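You operate a simulated robot arm through the tools that you are given. There is no shell and no other tool.

You are at the controls of a simulated robot arm. One attempt, no reset.

JOB
Open the tubing drawer, put the coupling on the despatch bench top away in the inside of the tubing drawer and shut the drawer again. Open the collars drawer, put the yellow mask in the inside of the collars drawer, then shut the drawer. Take the teal sponge on the despatch bench top and put it away on the top of the care cabinet. Open the white drawer, take the blue plug and leave it in the inside of the white drawer, then shut the drawer. The order is free. Set down upright: coupling.
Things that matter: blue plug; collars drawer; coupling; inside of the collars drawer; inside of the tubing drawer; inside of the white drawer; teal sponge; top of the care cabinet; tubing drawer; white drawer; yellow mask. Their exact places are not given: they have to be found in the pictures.

Only the result counts: the job must be done as asked and must still hold three seconds after the hand-in. Knocking over, shifting, dropping, spilling or breaking anything else fails it.

ROBOT AND FRAMES
A 6-joint arm with a fingered hand on a trunk, on a base that moves. Base frame: it is fixed to the floor where the robot stands at the start and does not move with it; the origin is under the middle of the robot, x ahead of it, y to its left, z up. Lengths are in m, angles in rad, forces in N, time in s.
With the tool pointing down near the work surface it reaches from about 0.22 to 0.58 m from the robot's upright axis, wherever it stands. Its first joint turns from -2.897 to 2.897 rad. Places, roughly: blue plug (4x4x3 cm) [-4.1, -2.9, 0.8]; collars drawer [-4.3, -3.1, 0.6]; coupling (4x3x7 cm) [-4.5, -3.1, 0.8]; inside of the collars drawer [-4.3, -3.3, 0.5]; inside of the tubing drawer [1.8, 2.3, 0.9]; inside of the white drawer [-8.7, -1.4, 0.6]; teal sponge (8x6x6 cm) [-5.3, -3.7, 0.8]; top of the care cabinet [-0.9, 0.6, 0.9]; tubing drawer [1.7, 2.3, 0.9]; white drawer [-8.6, -1.4, 0.6]; yellow mask (8x8x4 cm) [-4.8, -3.3, 0.8]. Payload 3.2 kg.
Tool frame: the origin (TCP) lies between the finger pads and is the grasp point; the fingertips stand 0.022 m ahead of it; z points along the fingers, y is the line along which they close. The gripper opens to 0.112 m; its body begins 0.06 m behind the TCP. The gripper is a hand of 3 fingers: y runs from the thumb to the fingers, the wrist lies at [0, 0, -0.218] in the tool frame, and closing takes about 1.5 s.
Orientation is that of the tool frame in the base frame, as [roll, pitch, yaw] about the fixed x, y, z axes, in that order (R = Rz(yaw) Ry(pitch) Rx(roll)). With the fingers straight down and closing along the base's y, the tool's x points along the base's -x, its y along +y and its z along -z.

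CONTROLS
- The arm moves only by the tool arm_command. Its argument "rows" is a list of rows, each a list of 3 entries, a list of its own where there are three numbers: the shift along the tool's x, y, z in m, then the turn, a rotation vector about the tool's x, y, z in rad, then the opening, from 0 (shut) to 1 (fully open). In form: [[[x, y, z], [wx, wy, wz], claw], ...]. A call has 1 to 20 rows; each row is the pose to reach, as a shift and turn from the pose commanded when the call began, along the tool's axes at that moment. Rows are played at 5 a second. More than 0.05 m and 0.15 rad between two rows, or a gripper value outside its range, and nothing of the call is played. A pose out of reach is approached as far as the arm can. The call stops where the force on the tool passes 40 N (or 10 N more than at its start, if that is more) or the arm is blocked; 0.2 s more then pass. Each finger travels about 0.108 m/s and halts on what it meets, pressing with about 30 N; the grip force reading is that of the motor and also rises with nothing between the fingers. The clock runs only during rows and for 0.2 s after the last one: add rows that repeat a pose to give the fingers time. It gives the time, the measured TCP pose, the force on the tool (base axes), the opening and the grip force at its end, in the units of the frame above (readings bear some noise), with the torque about the TCP (base axes, N m) and any sound that the robot's microphone picked up.
- Cameras (640 x 400 px; columns grow to the right, rows downward): "scene" is now at [0.0257, 0.1397, 1.4592]; the picture's right is [-0.29, -0.96, 0.00], its down [-0.53, 0.16, -0.84] and it looks along [0.80, -0.25, -0.55] (base axes); focal length 286 px, centre (320, 200). "wrist" rides on the gripper at [0.066, 0.003, -0.08] in the tool frame; the picture's right is [-0.05, 1.00, 0.00], its down [-0.77, -0.04, -0.64] and it looks along [-0.64, -0.03, 0.77] (tool axes); focal length 275 px, centre (320, 200).
- snapshot(camera): a new picture of that camera. The clock stands still meanwhile.
- slide_trunk(by): slides the trunk up (or, below 0, down) by that many m; the arm and the scene camera ride with it, the base frame stays. It gives what a move gives, with no picture.
- steer(legs): drives the robot by 1 to 6 legs, each [ahead, turn to the left] in m and rad, along the robot's own axes; the way and the turn of a leg run together, so that a leg with both is an arc; at most 1.5 m and 3.142 rad a leg. The arm and the cameras ride along, it lands a little off, and it stops where it bumps. It gives what a move gives.
- grasp_type(shape): the hand has 3 fingers and takes this shape, open, in about a second: jaw (thumb against the fingers, like two jaws); tri (thumb and two fingers); tip (a fingertip pinch); poke (one finger out to press); point (the index stretched); flat (the hand flat); cup (the hand cupped); fist (a fist). The gripper value then closes the fingers along that shape, each until it touches; the sizes above hold for jaw. It gives what a move gives, with no picture.
- pan_tilt(pan, tilt): turns the head with the scene camera to pan (to the left, within 2.705 rad either way) and tilt (down, from -0.506 to 1.204), counted from straight ahead of the robot. It gives what a move gives.
- point_at(camera, pixels): there is no depth. For up to 12 entries [column, row, z] of the newest picture of that camera ("zoom" is the newest enlarged one), the place [x, y] in the base frame at which the ray of that pixel passes the height z, good to about 0.002 m. The clock stands still meanwhile.
- close_up(camera, box): a new picture of the part [left, top, right, bottom] of that camera's present view, enlarged. The clock stands still meanwhile.
- sign_off(): hands the job in; it is judged then, once.

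Open the gripper and draw the arm clear of the work before you hand the job in, unless the task says otherwise.

The tools are called after "Request:" by a JSON object that holds its "fn" and its "kwargs". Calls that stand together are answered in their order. arm_command: Moves the arm, as the interface text tells. Its arguments: {"type":"object","properties":{"rows":{"type":"array","items":{"type":"array"}}},"required":["rows"]} The other tools are called the same way: slide_trunk (by) moves the trunk up or down; grasp_type (shape) gives the hand a shape; steer (legs) drives the base; pan_tilt (pan, tilt) turns the head that bears the scene camera; snapshot (camera) takes a picture; point_at (camera, pixels) gives the place at which the rays of pixels pass given heights; close_up (camera, box) takes an enlarged picture of a part of a camera's view; sign_off () hands the job in.

At the start:

```text
time_s: 0.0
ee_pos: [0.3299, -0.0767, 1.0884]
tcp_rot: [-3.141, 0.0, -3.141]
contact_force: [-0.1, 0.1, 0.0]
torque: [0.0, 0.0, 0.01]
finger_gap: 0.112
finger_force: 0.1
shape: jaw
trunk travel left (down, up): [-0.475, 0.115]
robot x, y, heading: [-0.0016, -0.0005, 0.001]
head pan, tilt (commanded): [-0.298, 0.583]
```

scene: 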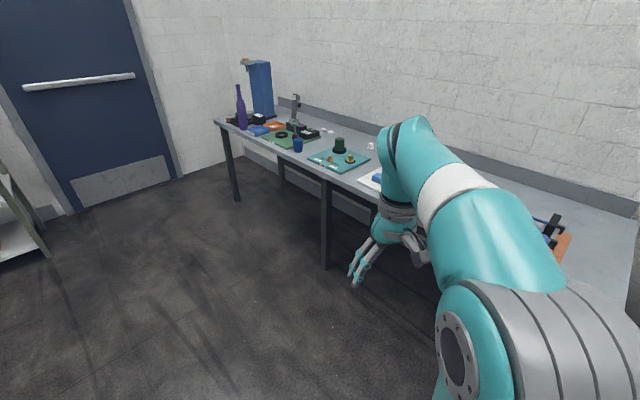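
wrist: 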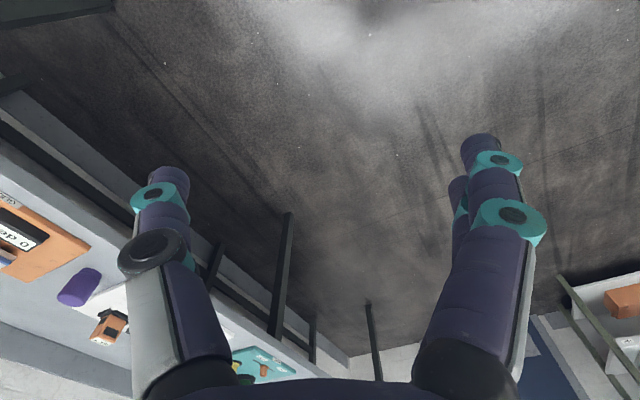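

The scene picture shows a bench ahead-right and a dark door on the left; none of the targets are obvious yet. I look around with the head first.

Request:
{"fn": "pan_tilt", "kwargs": {"pan": 0.9, "tilt": 0.3}}

Request:
{"fn": "snapshot", "kwargs": {"camera": "scene"}}

Request:
{"fn": "pan_tilt", "kwargs": {"pan": 2.2, "tilt": 0.3}}

Request:
{"fn": "snapshot", "kwargs": {"camera": "scene"}}

Request:
{"fn": "pan_tilt", "kwargs": {"pan": -2.5, "tilt": 0.3}}

Request:
{"fn": "snapshot", "kwargs": {"camera": "scene"}}

Request:
{"fn": "pan_tilt", "kwargs": {"pan": -1.4, "tilt": 0.3}}

Request:
{"fn": "snapshot", "kwargs": {"camera": "scene"}}

```text
time_s: 1.4
ee_pos: [0.3296, -0.0767, 1.0899]
tcp_rot: [-3.141, -0.002, 3.141]
contact_force: [0.7, 0.6, 0.5]
torque: [-0.02, 0.01, 0.04]
finger_gap: 0.1119
finger_force: 0.0
shape: jaw
trunk travel left (down, up): [-0.475, 0.115]
robot x, y, heading: [0.0004, -0.0031, 0.004]
head pan, tilt (commanded): [0.901, 0.3]
```

```text
taken
```

scene: 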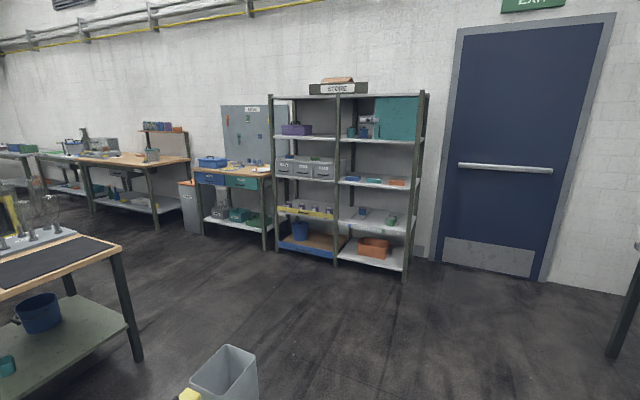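

```text
time_s: 2.9
ee_pos: [0.3296, -0.0773, 1.0901]
tcp_rot: [-3.142, 0.0, 3.141]
contact_force: [0.2, -1.0, -0.2]
torque: [-0.04, 0.02, 0.04]
finger_gap: 0.1116
finger_force: 0.0
shape: jaw
trunk travel left (down, up): [-0.475, 0.115]
robot x, y, heading: [0.0037, -0.0015, -0.002]
head pan, tilt (commanded): [2.201, 0.3]
```

```text
taken
```

scene: 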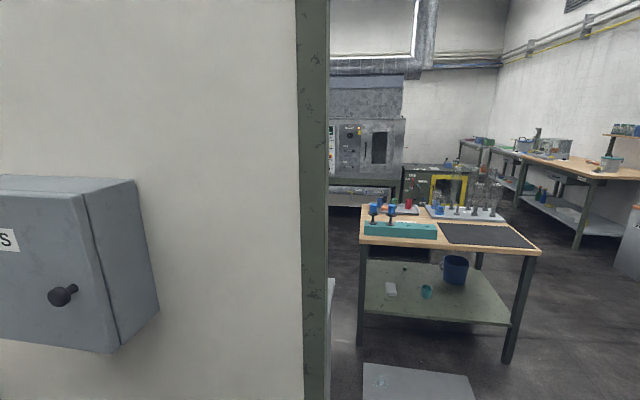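

```text
time_s: 6.6
ee_pos: [0.3307, -0.0773, 1.0885]
tcp_rot: [3.141, -0.001, -3.142]
contact_force: [0.0, 0.8, 0.3]
torque: [-0.03, -0.01, 0.01]
finger_gap: 0.112
finger_force: 0.0
shape: jaw
trunk travel left (down, up): [-0.475, 0.115]
robot x, y, heading: [-0.0013, -0.0023, -0.002]
head pan, tilt (commanded): [-2.499, 0.3]
```

```text
taken
```

scene: 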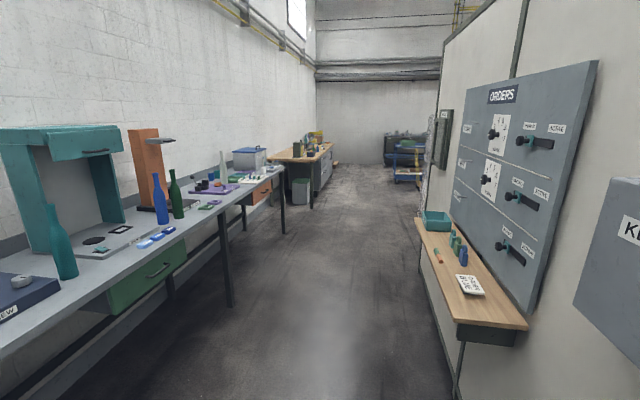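

```text
time_s: 7.9
ee_pos: [0.3296, -0.0767, 1.0891]
tcp_rot: [3.14, 0.001, -3.14]
contact_force: [0.4, 0.1, -0.2]
torque: [0.0, 0.01, 0.0]
finger_gap: 0.112
finger_force: 0.1
shape: jaw
trunk travel left (down, up): [-0.475, 0.115]
robot x, y, heading: [-0.0001, -0.0003, 0.002]
head pan, tilt (commanded): [-1.4, 0.3]
```

```text
taken
```

scene: 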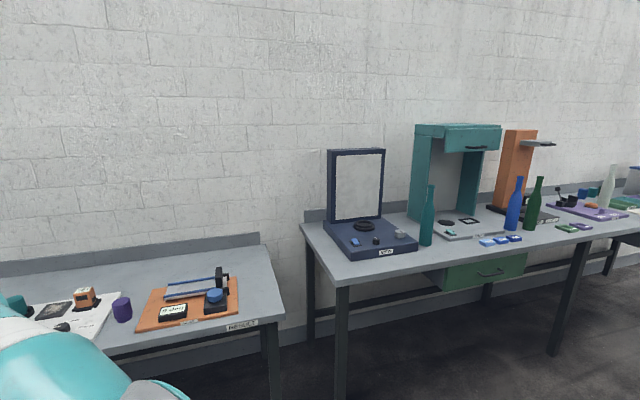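

The partition wall beside the robot has a ledge and boxes; the far wooden bench (about px 300,155 in the third picture) may be the despatch bench. I look toward the care cabinet's rough direction and zoom in on the far bench.

Request:
{"fn": "pan_tilt", "kwargs": {"pan": 2.7, "tilt": 0.4}}

Request:
{"fn": "snapshot", "kwargs": {"camera": "scene"}}

Request:
{"fn": "pan_tilt", "kwargs": {"pan": -2.4, "tilt": 0.15}}

Request:
{"fn": "close_up", "kwargs": {"camera": "scene", "box": [200, 100, 400, 225]}}

Request:
{"fn": "pan_tilt", "kwargs": {"pan": 0.92, "tilt": 0.3}}

Request:
{"fn": "close_up", "kwargs": {"camera": "scene", "box": [160, 70, 440, 245]}}

```text
time_s: 11.3
ee_pos: [0.3292, -0.0769, 1.0896]
tcp_rot: [-3.141, 0.0, 3.141]
contact_force: [0.2, 0.1, 0.0]
torque: [0.02, 0.04, 0.0]
finger_gap: 0.1119
finger_force: 0.0
shape: jaw
trunk travel left (down, up): [-0.475, 0.115]
robot x, y, heading: [0.0008, 0.0012, 0.0]
head pan, tilt (commanded): [2.7, 0.4]
```

```text
taken
```

scene: 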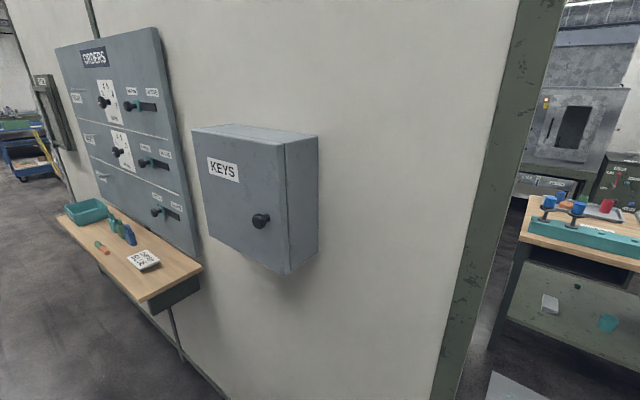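

```text
time_s: 15.3
ee_pos: [0.3283, -0.0774, 1.0888]
tcp_rot: [-3.141, 0.0, 3.141]
contact_force: [0.8, -1.1, -0.2]
torque: [0.01, -0.02, 0.0]
finger_gap: 0.1119
finger_force: 0.0
shape: jaw
trunk travel left (down, up): [-0.475, 0.115]
robot x, y, heading: [0.0029, 0.0035, -0.001]
head pan, tilt (commanded): [-2.4, 0.15]
```

```text
3.20 times, centred on (300, 162) of scene
```

zoom: 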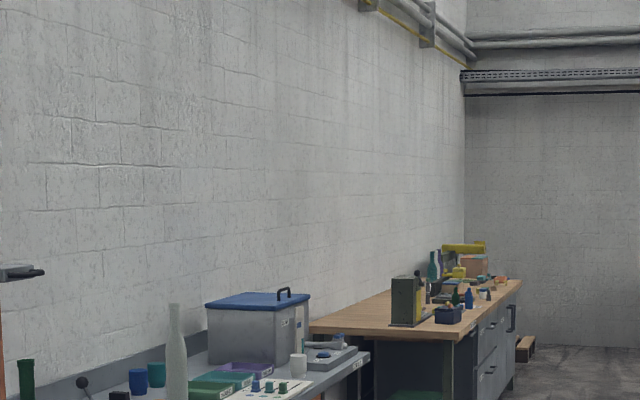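

```text
time_s: 18.1
ee_pos: [0.3307, -0.0766, 1.09]
tcp_rot: [3.14, -0.001, 3.141]
contact_force: [1.1, 0.3, 0.3]
torque: [0.0, 0.0, -0.01]
finger_gap: 0.1119
finger_force: 0.1
shape: jaw
trunk travel left (down, up): [-0.475, 0.115]
robot x, y, heading: [0.0003, 0.0005, -0.003]
head pan, tilt (commanded): [0.92, 0.3]
```

```text
2.29 times, centred on (300, 158) of scene
```

zoom: 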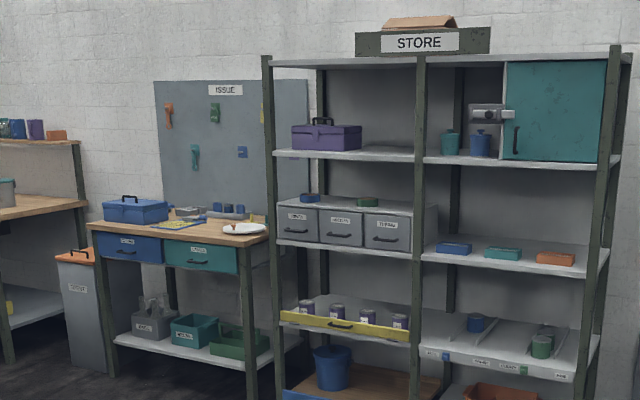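

The store shelf ahead-left (px ~300-345,165) has three grey drawers near the tubing drawer's rough place. I zoom in on the drawer labels.

Request:
{"fn": "close_up", "kwargs": {"camera": "scene", "box": [265, 145, 361, 205]}}

Request:
{"fn": "close_up", "kwargs": {"camera": "scene", "box": [160, 130, 280, 205]}}

```text
6.67 times, centred on (313, 175) of scene
```

zoom: 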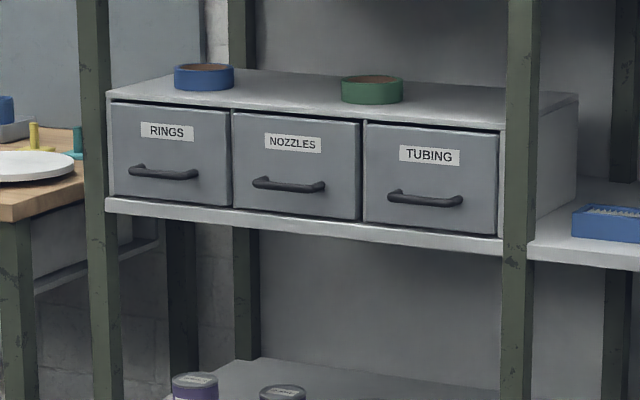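

```text
5.33 times, centred on (220, 168) of scene
```

zoom: 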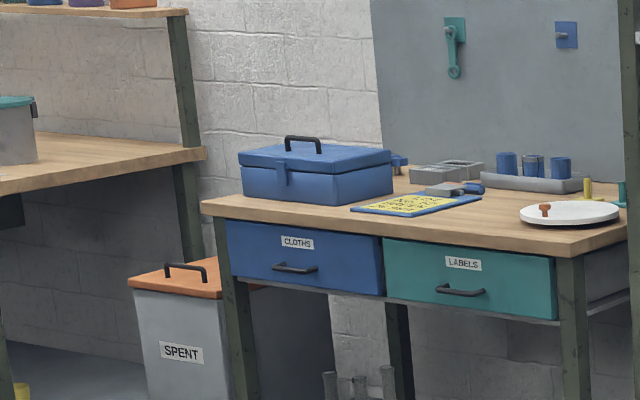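

The rightmost grey drawer reads TUBING. I take a fresh picture and get the shelf's direction from points on drawer edges at about z=0.9.

Request:
{"fn": "snapshot", "kwargs": {"camera": "scene"}}

Request:
{"fn": "close_up", "kwargs": {"camera": "scene", "box": [265, 145, 361, 205]}}

Request:
{"fn": "point_at", "kwargs": {"camera": "zoom", "pixels": [[107, 200, 0.8], [500, 240, 0.8], [107, 200, 0.85], [500, 240, 0.85], [390, 195, 0.9], [462, 202, 0.9], [390, 195, 0.85], [462, 202, 0.85]]}}

```text
taken
```

scene: 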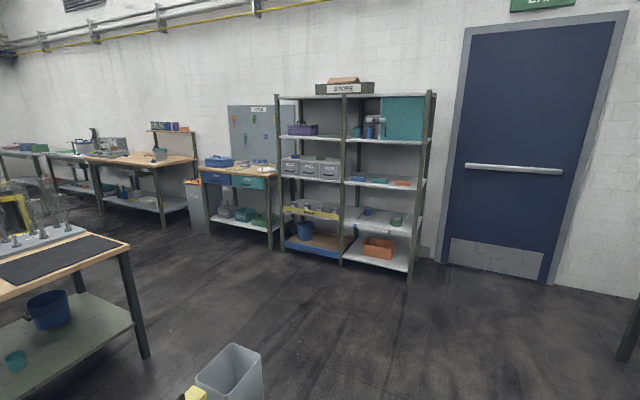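

```text
6.67 times, centred on (313, 175) of scene
```

zoom: 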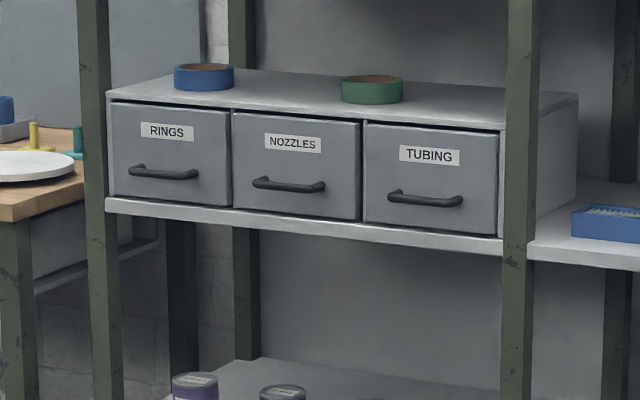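

```text
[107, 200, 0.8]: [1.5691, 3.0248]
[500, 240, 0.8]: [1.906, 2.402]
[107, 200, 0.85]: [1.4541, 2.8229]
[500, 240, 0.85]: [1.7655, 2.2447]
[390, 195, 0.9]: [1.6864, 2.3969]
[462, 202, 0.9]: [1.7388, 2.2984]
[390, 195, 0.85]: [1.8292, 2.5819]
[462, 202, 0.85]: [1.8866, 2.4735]
```

The shelf front runs along about (0.48,-0.88), so it faces the robot at a heading near 0.5 rad. A grey bin sits at px (225,370) on the way, so I map the floor around before driving.

Request:
{"fn": "pan_tilt", "kwargs": {"pan": 1.2, "tilt": 0.8}}

Request:
{"fn": "snapshot", "kwargs": {"camera": "scene"}}

Request:
{"fn": "pan_tilt", "kwargs": {"pan": 0.3, "tilt": 0.7}}

Request:
{"fn": "snapshot", "kwargs": {"camera": "scene"}}

Request:
{"fn": "pan_tilt", "kwargs": {"pan": 2.4, "tilt": 1.0}}

Request:
{"fn": "snapshot", "kwargs": {"camera": "scene"}}

```text
time_s: 19.0
ee_pos: [0.3291, -0.0784, 1.0888]
tcp_rot: [-3.141, 0.0, 3.14]
contact_force: [0.2, 0.0, -0.2]
torque: [-0.02, 0.03, 0.02]
finger_gap: 0.112
finger_force: 0.1
shape: jaw
trunk travel left (down, up): [-0.475, 0.115]
robot x, y, heading: [0.0006, 0.0004, -0.003]
head pan, tilt (commanded): [1.201, 0.799]
```

```text
taken
```

scene: 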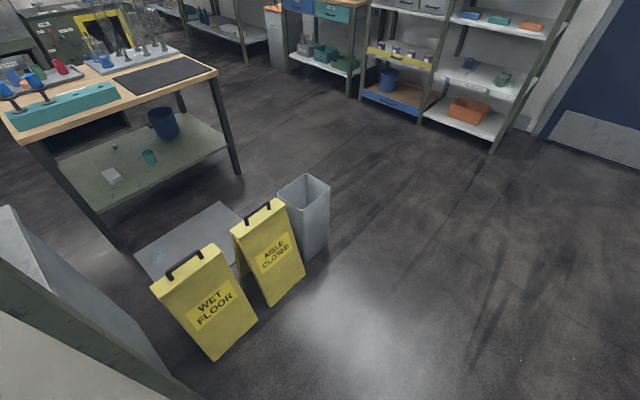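

```text
time_s: 20.2
ee_pos: [0.3296, -0.0775, 1.0891]
tcp_rot: [-3.141, 0.0, 3.141]
contact_force: [0.7, 0.2, 0.3]
torque: [0.01, 0.03, -0.01]
finger_gap: 0.1117
finger_force: 0.0
shape: jaw
trunk travel left (down, up): [-0.475, 0.115]
robot x, y, heading: [0.0049, -0.0007, -0.001]
head pan, tilt (commanded): [0.3, 0.7]
```

```text
taken
```

scene: 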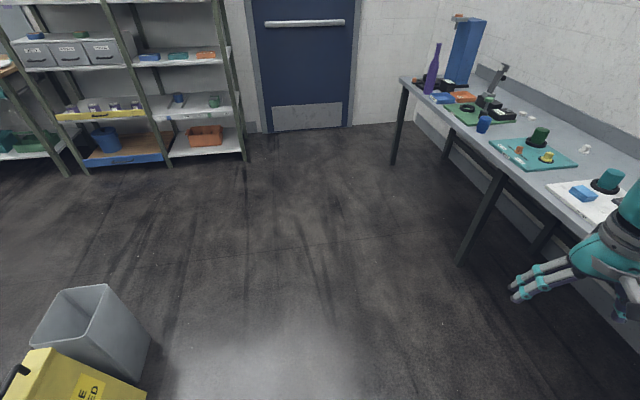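

```text
time_s: 22.2
ee_pos: [0.3305, -0.0761, 1.0885]
tcp_rot: [-3.141, 0.0, 3.141]
contact_force: [0.5, -0.1, 0.0]
torque: [-0.02, 0.02, 0.04]
finger_gap: 0.1118
finger_force: 0.0
shape: jaw
trunk travel left (down, up): [-0.475, 0.115]
robot x, y, heading: [-0.0038, 0.0025, 0.001]
head pan, tilt (commanded): [2.4, 1.0]
```

```text
taken
```

scene: 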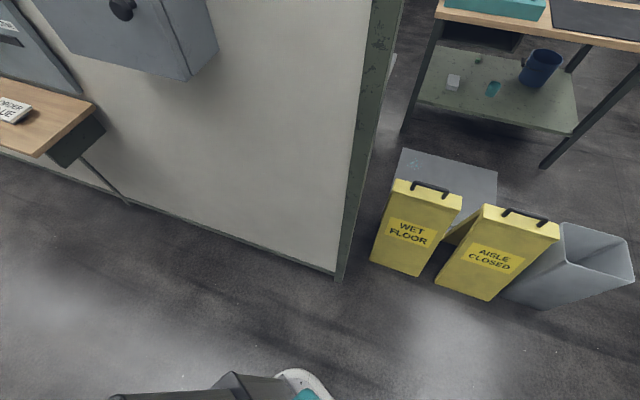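

Wet-floor signs and a bin close the aisle behind the partition, where a grey cabinet stands (the likely care cabinet). I measure the floor points of the obstacles.

Request:
{"fn": "point_at", "kwargs": {"camera": "scene", "pixels": [[337, 280, 0], [372, 262, 0], [422, 275, 0], [437, 290, 0], [490, 300, 0], [500, 300, 0], [545, 308, 0], [403, 130, 0], [543, 167, 0], [128, 203, 0], [400, 150, 0], [497, 172, 0]]}}

Request:
{"fn": "pan_tilt", "kwargs": {"pan": 1.2, "tilt": 0.8}}

Request:
{"fn": "snapshot", "kwargs": {"camera": "scene"}}

Request:
{"fn": "point_at", "kwargs": {"camera": "scene", "pixels": [[240, 175, 0], [118, 250, 0], [327, 240, 0], [303, 260, 0], [280, 235, 0], [495, 152, 0], [361, 103, 0], [7, 205, 0.9], [45, 320, 0.9], [165, 380, 0], [240, 210, 0], [150, 280, 0]]}}

Request:
{"fn": "pan_tilt", "kwargs": {"pan": 0.3, "tilt": 0.7}}

Request:
{"fn": "snapshot", "kwargs": {"camera": "scene"}}

Request:
{"fn": "point_at", "kwargs": {"camera": "scene", "pixels": [[460, 265, 0], [392, 165, 0], [245, 160, 0], [87, 174, 0], [67, 176, 0], [400, 80, 0.8], [495, 165, 0.8]]}}

```text
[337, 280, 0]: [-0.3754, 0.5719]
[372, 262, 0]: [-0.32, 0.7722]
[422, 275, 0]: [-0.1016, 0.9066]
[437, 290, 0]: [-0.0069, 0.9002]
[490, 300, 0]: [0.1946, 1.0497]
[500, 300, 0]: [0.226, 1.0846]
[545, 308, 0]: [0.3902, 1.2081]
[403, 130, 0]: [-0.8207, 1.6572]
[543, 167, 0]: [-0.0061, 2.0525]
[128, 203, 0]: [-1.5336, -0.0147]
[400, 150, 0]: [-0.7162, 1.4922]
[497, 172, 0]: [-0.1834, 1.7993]
```

```text
time_s: 23.6
ee_pos: [0.3295, -0.0772, 1.0885]
tcp_rot: [3.142, 0.0, 3.141]
contact_force: [0.1, 0.0, -0.2]
torque: [0.01, 0.0, 0.03]
finger_gap: 0.1116
finger_force: 0.1
shape: jaw
trunk travel left (down, up): [-0.475, 0.115]
robot x, y, heading: [-0.0024, -0.0005, -0.003]
head pan, tilt (commanded): [1.201, 0.799]
```

```text
taken
```

scene: 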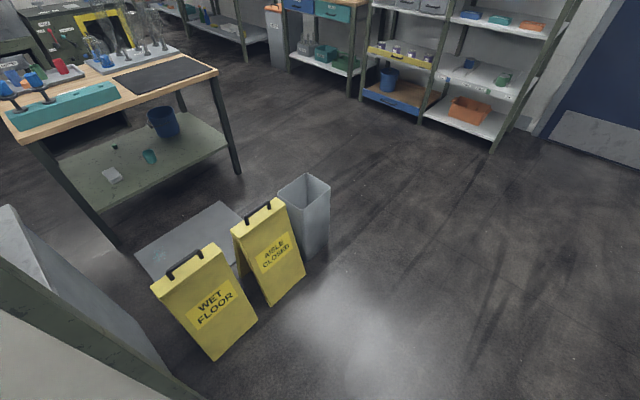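

```text
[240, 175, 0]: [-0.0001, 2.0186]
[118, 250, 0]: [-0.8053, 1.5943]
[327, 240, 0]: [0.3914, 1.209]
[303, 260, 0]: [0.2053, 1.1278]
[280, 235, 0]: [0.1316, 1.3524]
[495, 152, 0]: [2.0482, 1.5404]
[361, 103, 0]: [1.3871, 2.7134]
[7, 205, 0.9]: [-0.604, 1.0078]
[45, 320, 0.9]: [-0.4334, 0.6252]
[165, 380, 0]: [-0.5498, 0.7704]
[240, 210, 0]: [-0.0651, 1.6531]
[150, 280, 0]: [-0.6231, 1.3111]
```

```text
time_s: 24.8
ee_pos: [0.3297, -0.0772, 1.0887]
tcp_rot: [3.141, 0.0, 3.14]
contact_force: [-0.4, 0.4, -0.3]
torque: [0.03, 0.01, 0.0]
finger_gap: 0.1119
finger_force: 0.0
shape: jaw
trunk travel left (down, up): [-0.475, 0.115]
robot x, y, heading: [-0.0028, -0.0, -0.002]
head pan, tilt (commanded): [0.3, 0.7]
```

```text
taken
```

scene: 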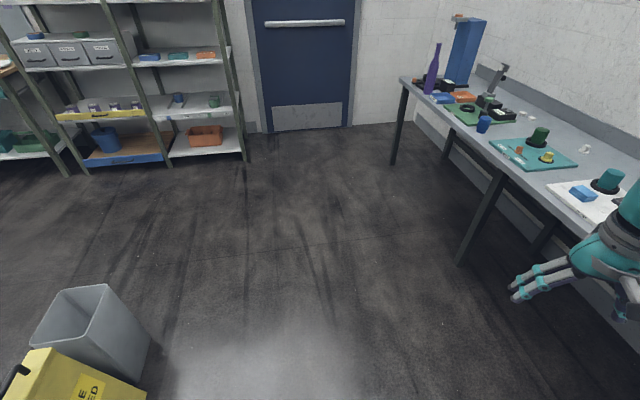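

```text
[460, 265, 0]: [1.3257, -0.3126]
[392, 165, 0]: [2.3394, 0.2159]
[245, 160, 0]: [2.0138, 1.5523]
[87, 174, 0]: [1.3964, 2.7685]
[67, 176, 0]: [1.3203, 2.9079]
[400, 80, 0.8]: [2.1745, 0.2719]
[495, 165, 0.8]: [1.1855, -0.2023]
```

Room axes are turned by about 0.465 rad from the base frame; the route along the open floor passes the bin with clearance. I drive: turn left 0.465, ahead 1.4, turn left, ahead 1.33, turn right to face the shelf.

Request:
{"fn": "steer", "kwargs": {"legs": [[0, 0.465], [1.4, 0], [0, 1.571], [1.33, 0], [0, -1.571]]}}

Request:
{"fn": "pan_tilt", "kwargs": {"pan": 0.0, "tilt": 0.45}}

Request:
{"fn": "snapshot", "kwargs": {"camera": "scene"}}

```text
time_s: 46.9
ee_pos: [0.9304, 1.8948, 1.0889]
tcp_rot: [3.141, -0.001, -2.618]
contact_force: [-0.1, 0.5, 0.3]
torque: [-0.03, 0.03, -0.02]
finger_gap: 0.1118
finger_force: 0.0
shape: jaw
trunk travel left (down, up): [-0.475, 0.115]
robot x, y, heading: [0.6038, 1.798, 0.522]
head pan, tilt (commanded): [0.3, 0.7]
```

```text
time_s: 47.7
ee_pos: [0.9298, 1.8951, 1.089]
tcp_rot: [3.141, 0.001, -2.616]
contact_force: [-0.5, -0.3, -0.4]
torque: [0.01, 0.02, 0.02]
finger_gap: 0.112
finger_force: 0.0
shape: jaw
trunk travel left (down, up): [-0.475, 0.115]
robot x, y, heading: [0.6068, 1.8004, 0.522]
head pan, tilt (commanded): [0.0, 0.45]
```

```text
taken
```

scene: 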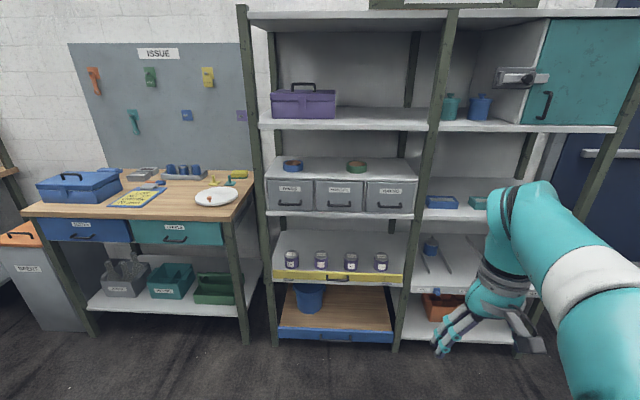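

The shelf is now straight ahead with the TUBING drawer at px (390,195). I zoom in on it for a precise look at the handle.

Request:
{"fn": "close_up", "kwargs": {"camera": "scene", "box": [340, 150, 436, 210]}}

Request:
{"fn": "point_at", "kwargs": {"camera": "zoom", "pixels": [[100, 100, 0.9], [300, 200, 0.9], [500, 300, 0.9]]}}

```text
6.67 times, centred on (388, 180) of scene
```

zoom: 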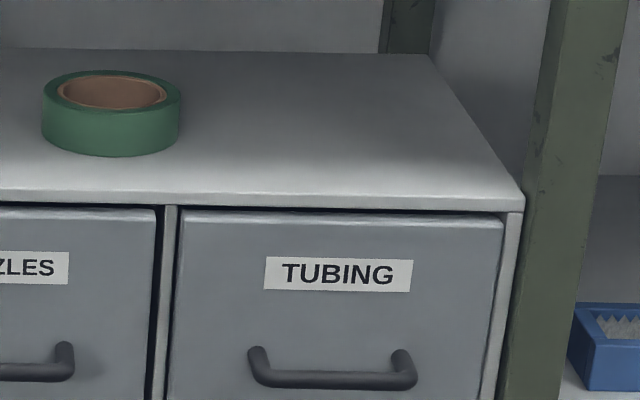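

```text
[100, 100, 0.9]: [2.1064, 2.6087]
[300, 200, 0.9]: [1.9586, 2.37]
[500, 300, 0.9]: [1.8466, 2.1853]
```

I triangulate the handle: the bar ends in this zoom are at about (255,375) and (412,382).

Request:
{"fn": "point_at", "kwargs": {"camera": "zoom", "pixels": [[258, 378, 0.9], [408, 382, 0.9], [258, 378, 0.85], [408, 382, 0.85], [183, 213, 0.95], [503, 222, 0.95], [183, 213, 0.9], [503, 222, 0.9]]}}

Request:
{"fn": "close_up", "kwargs": {"camera": "scene", "box": [340, 165, 436, 225]}}

```text
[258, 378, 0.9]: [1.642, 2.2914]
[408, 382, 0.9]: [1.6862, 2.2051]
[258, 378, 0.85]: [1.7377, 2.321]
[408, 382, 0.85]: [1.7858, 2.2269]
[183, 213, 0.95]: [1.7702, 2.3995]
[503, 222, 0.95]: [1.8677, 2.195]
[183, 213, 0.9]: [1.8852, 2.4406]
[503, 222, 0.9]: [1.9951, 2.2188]
```

```text
6.67 times, centred on (388, 195) of scene
```

zoom: 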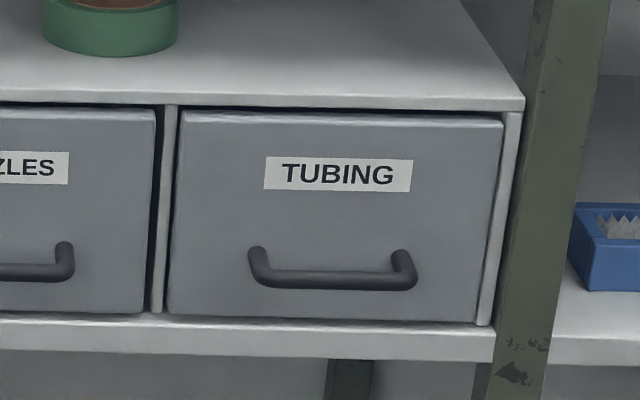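

The handle bar comes out near (1.60, 2.23, 0.93), about 1.08 m ahead. I first bring the tool to a horizontal pointing pose in free space, keeping the wrist in place.

Request:
{"fn": "arm_command", "kwargs": {"rows": [[[-0.031, 0, -0.0022], [0, -0.1428, 0], 1], [[-0.0614, 0, -0.0088], [0, -0.2856, 0], 1], [[-0.0906, 0, -0.0197], [0, -0.4284, 0], 1], [[-0.1179, 0, -0.0346], [0, -0.5712, 0], 1], [[-0.1428, 0, -0.0533], [0, -0.714, 0], 1], [[-0.1648, 0, -0.0752], [0, -0.8568, 0], 1], [[-0.1834, 0, -0.1001], [0, -0.9996, 0], 1], [[-0.1983, 0, -0.1274], [0, -1.1424, 0], 1], [[-0.2092, 0, -0.1566], [0, -1.2852, 0], 1], [[-0.2158, 0, -0.187], [0, -1.428, 0], 1], [[-0.218, 0, -0.218], [0, -1.5708, 0], 1]]}}

```text
time_s: 50.1
ee_pos: [1.1169, 2.0119, 1.3309]
tcp_rot: [3.018, 1.562, -2.748]
contact_force: [-0.7, -0.9, 0.2]
torque: [0.04, 0.03, -0.01]
finger_gap: 0.112
finger_force: 0.0
shape: jaw
out of reach, approached as far as the arm can: row 11
trunk travel left (down, up): [-0.475, 0.115]
robot x, y, heading: [0.6082, 1.7999, 0.519]
head pan, tilt (commanded): [0.0, 0.45]
```

The tool is nearly horizontal (pitch 1.562). I now roll it +90° about its own axis so the fingers close vertically.

Request:
{"fn": "arm_command", "kwargs": {"rows": [[[0, 0, 0], [0, 0, 0.1428], 1], [[0, 0, 0], [0, 0, 0.2856], 1], [[0, 0, 0], [0, 0, 0.4284], 1], [[0, 0, 0], [0, 0, 0.5712], 1], [[0, 0, 0], [0, 0, 0.714], 1], [[0, 0, 0], [0, 0, 0.8568], 1], [[0, 0, 0], [0, 0, 0.9996], 1], [[0, 0, 0], [0, 0, 1.1424], 1], [[0, 0, 0], [0, 0, 1.2852], 1], [[0, 0, 0], [0, 0, 1.428], 1], [[0, 0, 0], [0, 0, 1.5708], 1]]}}

Request:
{"fn": "snapshot", "kwargs": {"camera": "wrist"}}

Request:
{"fn": "snapshot", "kwargs": {"camera": "scene"}}

```text
time_s: 52.5
ee_pos: [1.1183, 2.0096, 1.3314]
tcp_rot: [1.572, -0.002, 2.096]
contact_force: [0.5, -0.3, -0.4]
torque: [0.02, 0.01, 0.01]
finger_gap: 0.112
finger_force: 0.1
shape: jaw
trunk travel left (down, up): [-0.475, 0.115]
robot x, y, heading: [0.6028, 1.7966, 0.521]
head pan, tilt (commanded): [0.0, 0.45]
```

```text
taken
```

wrist: 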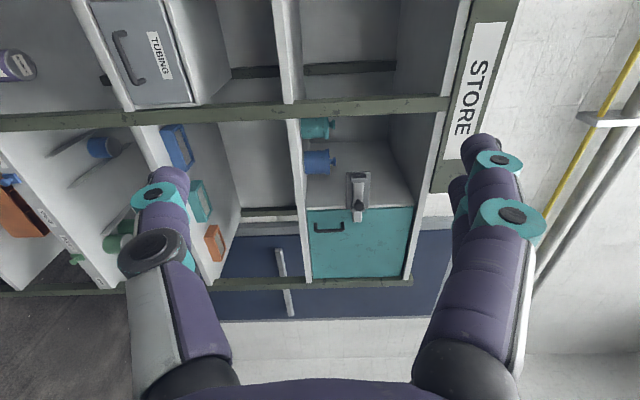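

```text
taken
```

scene: 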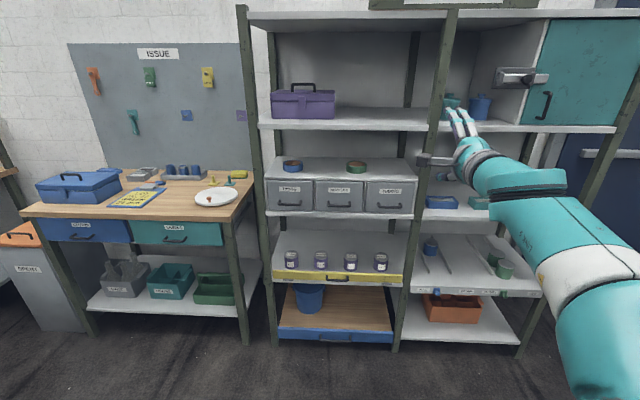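

The tool now points horizontally at the shelf with y up. I lower the trunk to bring the TCP to the handle height and turn right 0.056 rad to square up with the shelf.

Request:
{"fn": "slide_trunk", "kwargs": {"by": -0.395}}

Request:
{"fn": "steer", "kwargs": {"legs": [[0, -0.056], [0.3, 0]]}}

Request:
{"fn": "snapshot", "kwargs": {"camera": "wrist"}}

Request:
{"fn": "snapshot", "kwargs": {"camera": "scene"}}

```text
time_s: 56.3
ee_pos: [1.1193, 2.0097, 0.9346]
tcp_rot: [1.57, 0.002, 2.094]
contact_force: [-0.4, 0.6, -0.1]
torque: [0.0, -0.02, -0.01]
finger_gap: 0.112
finger_force: 0.0
shape: jaw
trunk travel left (down, up): [-0.08, 0.51]
robot x, y, heading: [0.6054, 1.7962, 0.521]
head pan, tilt (commanded): [0.0, 0.45]
```

```text
time_s: 58.8
ee_pos: [1.4097, 2.1151, 0.9362]
tcp_rot: [1.572, 0.0, 2.03]
contact_force: [-0.5, -0.4, -0.4]
torque: [-0.01, -0.01, 0.0]
finger_gap: 0.1119
finger_force: 0.0
shape: jaw
trunk travel left (down, up): [-0.08, 0.51]
robot x, y, heading: [0.8868, 1.9361, 0.461]
head pan, tilt (commanded): [0.0, 0.45]
```

```text
taken
```

wrist: 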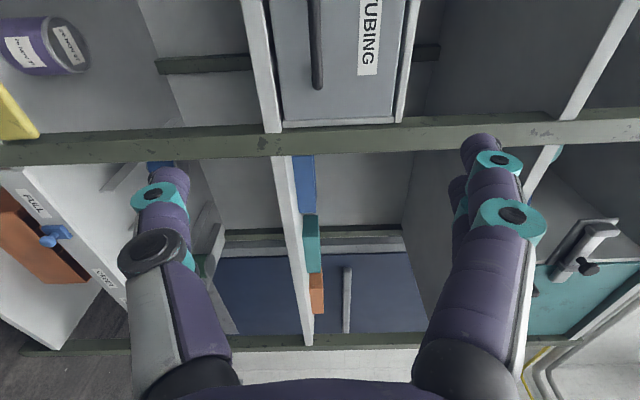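

```text
taken
```

scene: 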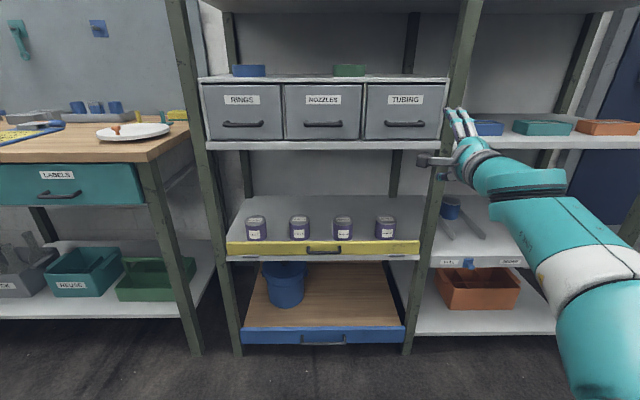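

The bar lies at wrist px (316, 0–90): right height, and its centre is about 2 cm left of the TCP. I shift left 0.018 m and drive ahead 0.13 m.

Request:
{"fn": "arm_command", "kwargs": {"rows": [[[0.009, -0.001, 0], [0, 0, 0], 1], [[0.018, -0.001, 0], [0, 0, 0], 1]]}}

Request:
{"fn": "steer", "kwargs": {"legs": [[0.13, 0]]}}

Request:
{"fn": "snapshot", "kwargs": {"camera": "wrist"}}

Request:
{"fn": "close_up", "kwargs": {"camera": "scene", "box": [320, 60, 512, 180]}}

```text
time_s: 59.4
ee_pos: [1.4027, 2.1318, 0.9359]
tcp_rot: [1.571, -0.001, 2.032]
contact_force: [-0.4, -1.1, -0.3]
torque: [0.01, 0.01, 0.01]
finger_gap: 0.1124
finger_force: 0.0
shape: jaw
trunk travel left (down, up): [-0.08, 0.51]
robot x, y, heading: [0.8873, 1.9364, 0.459]
head pan, tilt (commanded): [0.0, 0.45]
```

```text
time_s: 60.7
ee_pos: [1.5174, 2.185, 0.9344]
tcp_rot: [1.571, 0.0, 2.026]
contact_force: [0.5, 0.8, -0.2]
torque: [0.01, -0.02, 0.0]
finger_gap: 0.1116
finger_force: 0.1
shape: jaw
trunk travel left (down, up): [-0.08, 0.51]
robot x, y, heading: [0.9972, 1.9922, 0.456]
head pan, tilt (commanded): [0.0, 0.45]
```

```text
taken
```

wrist: 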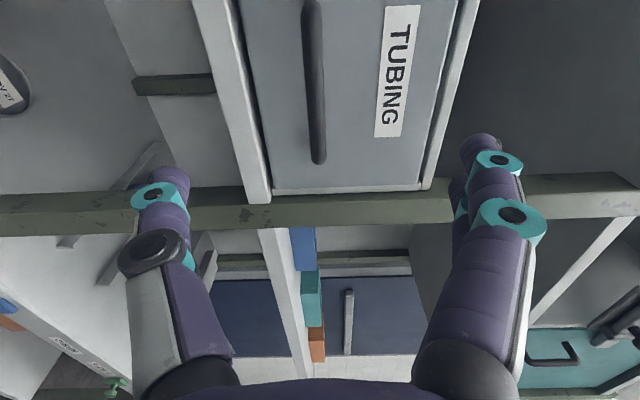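

```text
3.33 times, centred on (416, 120) of scene
```

zoom: 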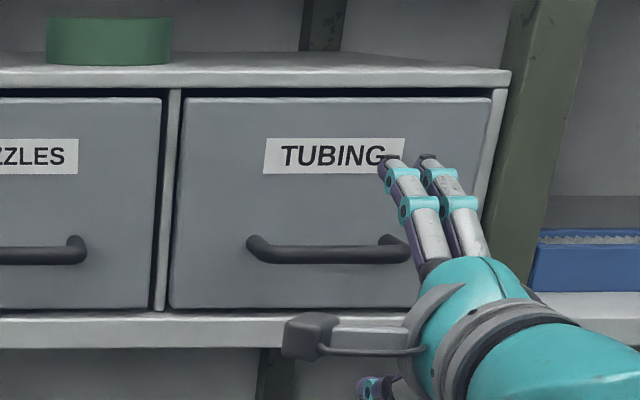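

The bar's right end is at (318,163), about 4 cm right of the TCP line, so the bar is centred, about 9 cm ahead. I advance 0.065 m and look again.

Request:
{"fn": "arm_command", "kwargs": {"rows": [[[0, -0.003, 0.02], [0, 0, 0], 1], [[0, -0.003, 0.04], [0, 0, 0], 1], [[0, -0.003, 0.065], [0, 0, 0], 1]]}}

Request:
{"fn": "snapshot", "kwargs": {"camera": "wrist"}}

Request:
{"fn": "close_up", "kwargs": {"camera": "scene", "box": [320, 60, 512, 180]}}

```text
time_s: 61.5
ee_pos: [1.576, 2.2147, 0.9309]
tcp_rot: [1.57, 0.001, 2.026]
contact_force: [-0.2, -0.7, 0.1]
torque: [-0.01, 0.01, 0.0]
finger_gap: 0.1118
finger_force: 0.0
shape: jaw
trunk travel left (down, up): [-0.08, 0.51]
robot x, y, heading: [0.9993, 1.9914, 0.457]
head pan, tilt (commanded): [0.0, 0.45]
```

```text
taken
```

wrist: 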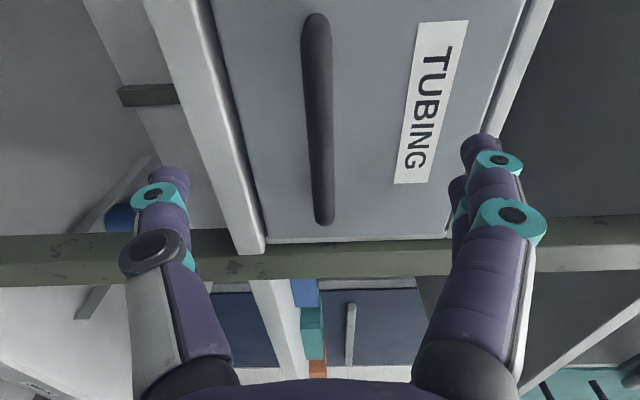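

```text
3.33 times, centred on (416, 120) of scene
```

zoom: 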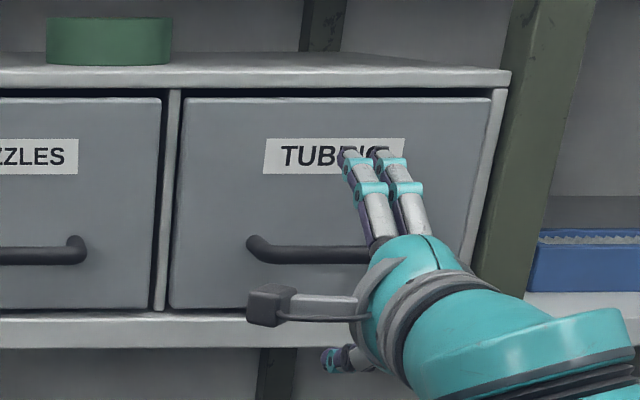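

The bar is about 2.5–3 cm ahead of the TCP and vertically centred. I advance 0.022 m and close on it.

Request:
{"fn": "arm_command", "kwargs": {"rows": [[[0.003, 0, 0.011], [0, 0, 0], 1], [[0.005, 0, 0.022], [0, 0, 0], 1], [[0.005, 0, 0.022], [0, 0, 0], 0.5], [[0.005, 0, 0.022], [0, 0, 0], 0], [[0.005, 0, 0.022], [0, 0, 0], 0], [[0.005, 0, 0.022], [0, 0, 0], 0], [[0.005, 0, 0.022], [0, 0, 0], 0], [[0.005, 0, 0.022], [0, 0, 0], 0], [[0.005, 0, 0.022], [0, 0, 0], 0], [[0.005, 0, 0.022], [0, 0, 0], 0], [[0.005, 0, 0.022], [0, 0, 0], 0]]}}

Request:
{"fn": "snapshot", "kwargs": {"camera": "wrist"}}

```text
time_s: 63.9
ee_pos: [1.5945, 2.2286, 0.9302]
tcp_rot: [1.572, 0.001, 2.027]
contact_force: [-0.9, 0.5, -0.4]
torque: [0.03, 0.01, -0.02]
finger_gap: 0.0002
finger_force: 29.9
shape: jaw
trunk travel left (down, up): [-0.08, 0.51]
robot x, y, heading: [0.9986, 1.9927, 0.457]
head pan, tilt (commanded): [0.0, 0.45]
```

```text
taken
```

wrist: 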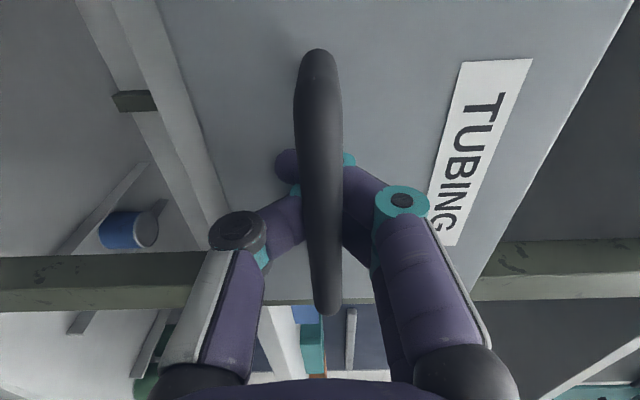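

The tips have met beyond the bar, which passes through the loop of the fingers (bar in front of the tips at px (320,190)), so the handle is hooked. I pull back 0.05 m gently to test.

Request:
{"fn": "arm_command", "kwargs": {"rows": [[[0, 0, -0.01], [0, 0, 0], 0], [[0, 0, -0.02], [0, 0, 0], 0], [[0, 0, -0.03], [0, 0, 0], 0], [[0, 0, -0.04], [0, 0, 0], 0], [[0, 0, -0.05], [0, 0, 0], 0], [[0, 0, -0.06], [0, 0, 0], 0]]}}

Request:
{"fn": "snapshot", "kwargs": {"camera": "wrist"}}

Request:
{"fn": "snapshot", "kwargs": {"camera": "scene"}}

```text
time_s: 65.3
ee_pos: [1.5412, 2.2013, 0.9312]
tcp_rot: [1.57, 0.0, 2.026]
contact_force: [1.1, 1.1, -4.9]
torque: [0.02, -0.09, 0.01]
finger_gap: 0.0005
finger_force: 30.3
shape: jaw
trunk travel left (down, up): [-0.08, 0.51]
robot x, y, heading: [1.0003, 1.997, 0.452]
head pan, tilt (commanded): [0.0, 0.45]
```

```text
taken
```

wrist: 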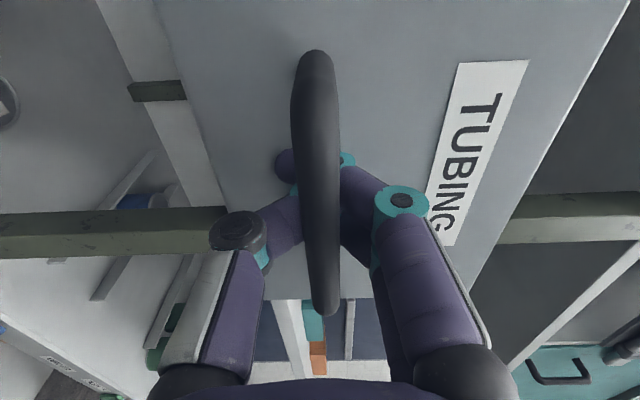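

```text
taken
```

scene: 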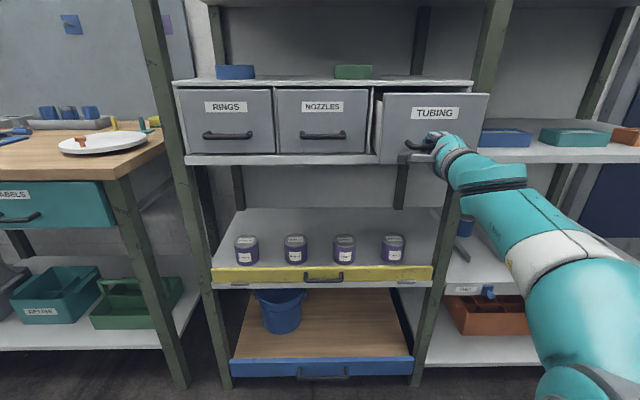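

The drawer slides out with only ~5 N (scene shows it open about 5 cm). I back up 0.13 m to pull it further.

Request:
{"fn": "steer", "kwargs": {"legs": [[-0.07, 0]]}}

Request:
{"fn": "steer", "kwargs": {"legs": [[-0.07, 0]]}}

Request:
{"fn": "snapshot", "kwargs": {"camera": "scene"}}

```text
time_s: 66.3
ee_pos: [1.479, 2.1717, 0.9315]
tcp_rot: [1.572, 0.002, 2.026]
contact_force: [1.4, -2.7, -2.5]
torque: [0.02, -0.05, 0.03]
finger_gap: 0.0
finger_force: 29.8
shape: jaw
trunk travel left (down, up): [-0.08, 0.51]
robot x, y, heading: [0.9365, 1.9658, 0.458]
head pan, tilt (commanded): [0.0, 0.45]
```

```text
time_s: 67.3
ee_pos: [1.4168, 2.142, 0.9313]
tcp_rot: [1.571, 0.0, 2.027]
contact_force: [0.6, -1.6, -4.3]
torque: [0.01, -0.06, 0.06]
finger_gap: 0.0
finger_force: 29.8
shape: jaw
trunk travel left (down, up): [-0.08, 0.51]
robot x, y, heading: [0.8717, 1.9317, 0.453]
head pan, tilt (commanded): [0.0, 0.45]
```

```text
taken
```

scene: 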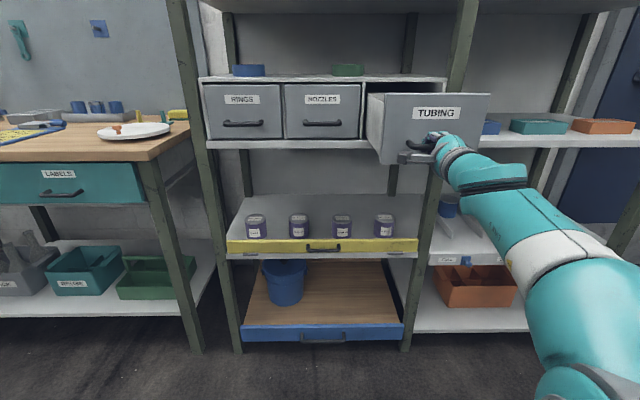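

About 0.19 m open and still easy. I pull a further 0.05 m with the arm, watching the force.

Request:
{"fn": "arm_command", "kwargs": {"rows": [[[0, 0, -0.01], [0, 0, 0], 0], [[0, 0, -0.02], [0, 0, 0], 0], [[0, 0, -0.03], [0, 0, 0], 0], [[0, 0, -0.04], [0, 0, 0], 0], [[0, 0, -0.05], [0, 0, 0], 0]]}}

```text
time_s: 67.9
ee_pos: [1.4067, 2.1372, 0.9288]
tcp_rot: [1.577, 0.0, 2.028]
contact_force: [32.2, 14.0, 6.4]
torque: [-0.08, 0.16, 0.01]
finger_gap: 0.0002
finger_force: 30.5
shape: jaw
trunk travel left (down, up): [-0.08, 0.51]
robot x, y, heading: [0.8747, 1.9294, 0.458]
head pan, tilt (commanded): [0.0, 0.45]
stopped in row 2: the force on the tool passed its limit at 49 N (the readings are from after the stop); the commanded pose is now the measured one
```

The drawer hit its stop at about 0.2 m, fully open. I relax forward slightly, open the fingers and back off 0.1 m.

Request:
{"fn": "arm_command", "kwargs": {"rows": [[[0, 0, 0.006], [0, 0, 0], 0], [[0, 0, 0.006], [0, 0, 0], 0.5], [[0, 0, 0.006], [0, 0, 0], 1], [[0, 0, 0.006], [0, 0, 0], 1], [[0, 0, 0.006], [0, 0, 0], 1], [[0, 0, 0.006], [0, 0, 0], 1], [[0, 0, 0.006], [0, 0, 0], 1], [[0, 0, 0.006], [0, 0, 0], 1], [[0, 0, 0.006], [0, 0, 0], 1]]}}

Request:
{"fn": "snapshot", "kwargs": {"camera": "wrist"}}

```text
time_s: 69.9
ee_pos: [1.4088, 2.1374, 0.9328]
tcp_rot: [1.573, 0.001, 2.027]
contact_force: [0.9, 0.7, -0.3]
torque: [-0.01, -0.04, 0.02]
finger_gap: 0.1119
finger_force: 0.0
shape: jaw
trunk travel left (down, up): [-0.08, 0.51]
robot x, y, heading: [0.8743, 1.9319, 0.46]
head pan, tilt (commanded): [0.0, 0.45]
```

```text
taken
```

wrist: 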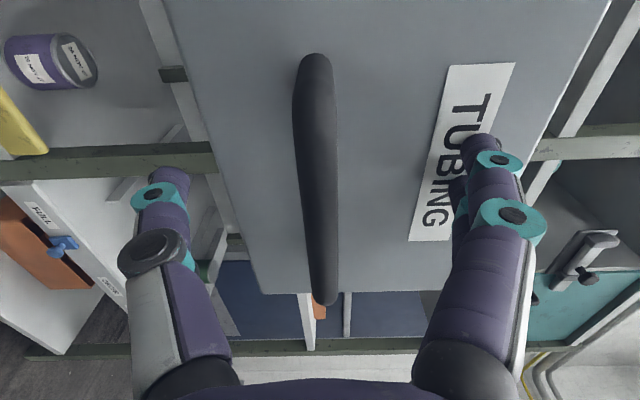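

The handle is free of the fingers. I back off 0.3 m, then fold the tool back to pointing down.

Request:
{"fn": "steer", "kwargs": {"legs": [[-0.32, 0]]}}

Request:
{"fn": "slide_trunk", "kwargs": {"by": 0.3}}

Request:
{"fn": "arm_command", "kwargs": {"rows": [[[0, 0, 0], [0, 0, -0.1428], 1], [[0, 0, 0], [0, 0, -0.2856], 1], [[0, 0, 0], [0, 0, -0.4284], 1], [[0, 0, 0], [0, 0, -0.5712], 1], [[0, 0, 0], [0, 0, -0.714], 1], [[0, 0, 0], [0, 0, -0.8568], 1], [[0, 0, 0], [0, 0, -0.9996], 1], [[0, 0, 0], [0, 0, -1.1424], 1], [[0, 0, 0], [0, 0, -1.2852], 1], [[0, 0, 0], [0, 0, -1.428], 1], [[0, 0, 0], [0, 0, -1.5708], 1]]}}

Request:
{"fn": "snapshot", "kwargs": {"camera": "scene"}}

```text
time_s: 72.1
ee_pos: [1.1149, 1.996, 0.9305]
tcp_rot: [1.573, 0.0, 2.034]
contact_force: [-1.1, 0.6, 1.0]
torque: [-0.06, -0.01, -0.03]
finger_gap: 0.1119
finger_force: 0.1
shape: jaw
trunk travel left (down, up): [-0.08, 0.51]
robot x, y, heading: [0.5826, 1.7856, 0.461]
head pan, tilt (commanded): [0.0, 0.45]
```

```text
time_s: 75.1
ee_pos: [1.1145, 1.9938, 1.2317]
tcp_rot: [1.573, 0.0, 2.033]
contact_force: [0.0, -0.5, 0.5]
torque: [0.01, 0.02, 0.01]
finger_gap: 0.112
finger_force: 0.0
shape: jaw
trunk travel left (down, up): [-0.38, 0.21]
robot x, y, heading: [0.5833, 1.7882, 0.462]
head pan, tilt (commanded): [0.0, 0.45]
```

```text
time_s: 77.5
ee_pos: [1.1144, 1.9952, 1.2333]
tcp_rot: [-2.725, 1.565, -2.265]
contact_force: [-0.5, -0.9, -0.7]
torque: [0.01, -0.02, 0.03]
finger_gap: 0.112
finger_force: 0.1
shape: jaw
trunk travel left (down, up): [-0.38, 0.21]
robot x, y, heading: [0.5793, 1.791, 0.465]
head pan, tilt (commanded): [0.0, 0.45]
```

```text
taken
```

scene: 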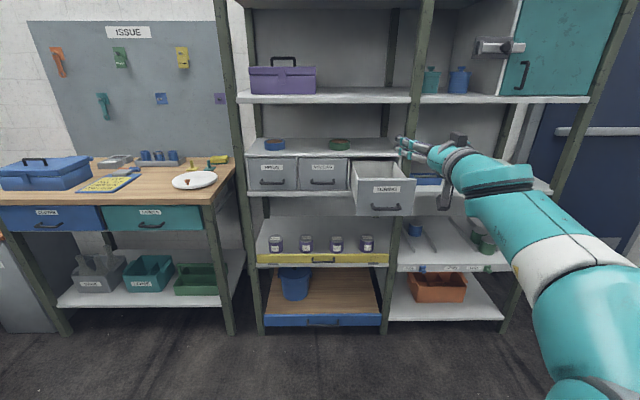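

The tubing drawer stands open at px (383,190). I pitch the tool back down and take an enlarged look into the drawer.

Request:
{"fn": "arm_command", "kwargs": {"rows": [[[0.031, 0, -0.0022], [0, 0.1428, 0], 1], [[0.0614, 0, -0.0088], [0, 0.2856, 0], 1], [[0.0906, 0, -0.0197], [0, 0.4284, 0], 1], [[0.1179, 0, -0.0346], [0, 0.5712, 0], 1], [[0.1428, 0, -0.0533], [0, 0.714, 0], 1], [[0.1648, 0, -0.0752], [0, 0.8568, 0], 1], [[0.1834, 0, -0.1001], [0, 0.9996, 0], 1], [[0.1983, 0, -0.1274], [0, 1.1424, 0], 1], [[0.2092, 0, -0.1566], [0, 1.2852, 0], 1], [[0.2158, 0, -0.187], [0, 1.428, 0], 1], [[0.218, 0, -0.218], [0, 1.5708, 0], 1]]}}

Request:
{"fn": "slide_trunk", "kwargs": {"by": 0.1}}

Request:
{"fn": "close_up", "kwargs": {"camera": "scene", "box": [320, 155, 448, 235]}}

```text
time_s: 79.9
ee_pos: [0.9178, 1.9, 1.0163]
tcp_rot: [-3.14, -0.001, -2.679]
contact_force: [-0.8, 0.1, 0.1]
torque: [-0.01, 0.02, -0.01]
finger_gap: 0.112
finger_force: 0.1
shape: jaw
trunk travel left (down, up): [-0.38, 0.21]
robot x, y, heading: [0.5844, 1.7874, 0.465]
head pan, tilt (commanded): [0.0, 0.45]
```

```text
time_s: 81.2
ee_pos: [0.9187, 1.8985, 1.1139]
tcp_rot: [3.14, -0.002, -2.679]
contact_force: [0.7, -0.2, 0.0]
torque: [0.02, 0.01, 0.03]
finger_gap: 0.1121
finger_force: 0.0
shape: jaw
trunk travel left (down, up): [-0.48, 0.11]
robot x, y, heading: [0.5823, 1.7863, 0.465]
head pan, tilt (commanded): [0.0, 0.45]
```

```text
5.00 times, centred on (384, 195) of scene
```

zoom: 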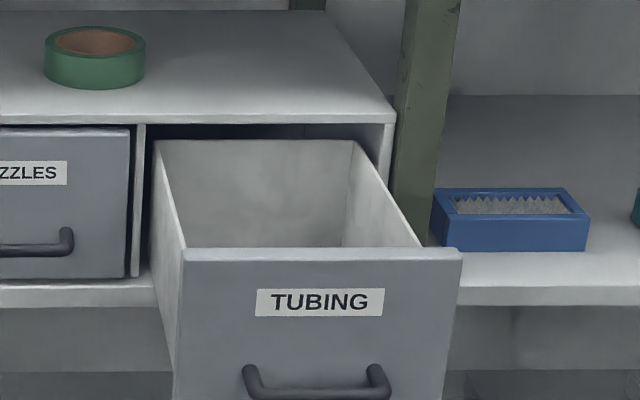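

The drawer is empty and wide open. Now I drive back to the corridor: turn right, 1.4 m, turn right, then along the corridor in steps.

Request:
{"fn": "steer", "kwargs": {"legs": [[0, -1.571], [1.4, 0], [0, -1.571], [1.5, 0]]}}

Request:
{"fn": "snapshot", "kwargs": {"camera": "scene"}}

```text
time_s: 102.8
ee_pos: [-0.5767, -0.1091, 1.1155]
tcp_rot: [-3.141, -0.002, 0.354]
contact_force: [-0.2, 0.2, -0.5]
torque: [-0.03, 0.0, -0.06]
finger_gap: 0.1118
finger_force: 0.0
shape: jaw
trunk travel left (down, up): [-0.48, 0.11]
robot x, y, heading: [-0.2282, -0.031, -2.794]
head pan, tilt (commanded): [0.0, 0.45]
```

```text
taken
```

scene: 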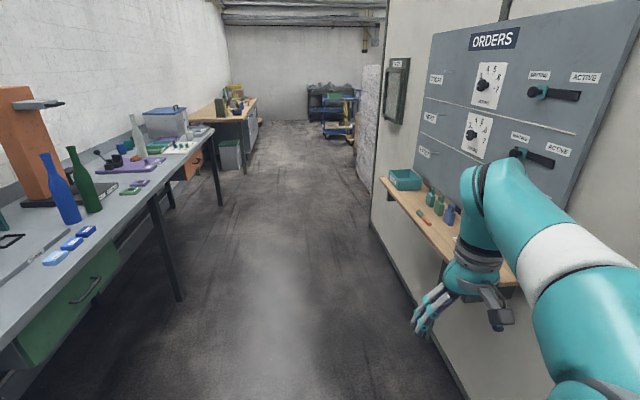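

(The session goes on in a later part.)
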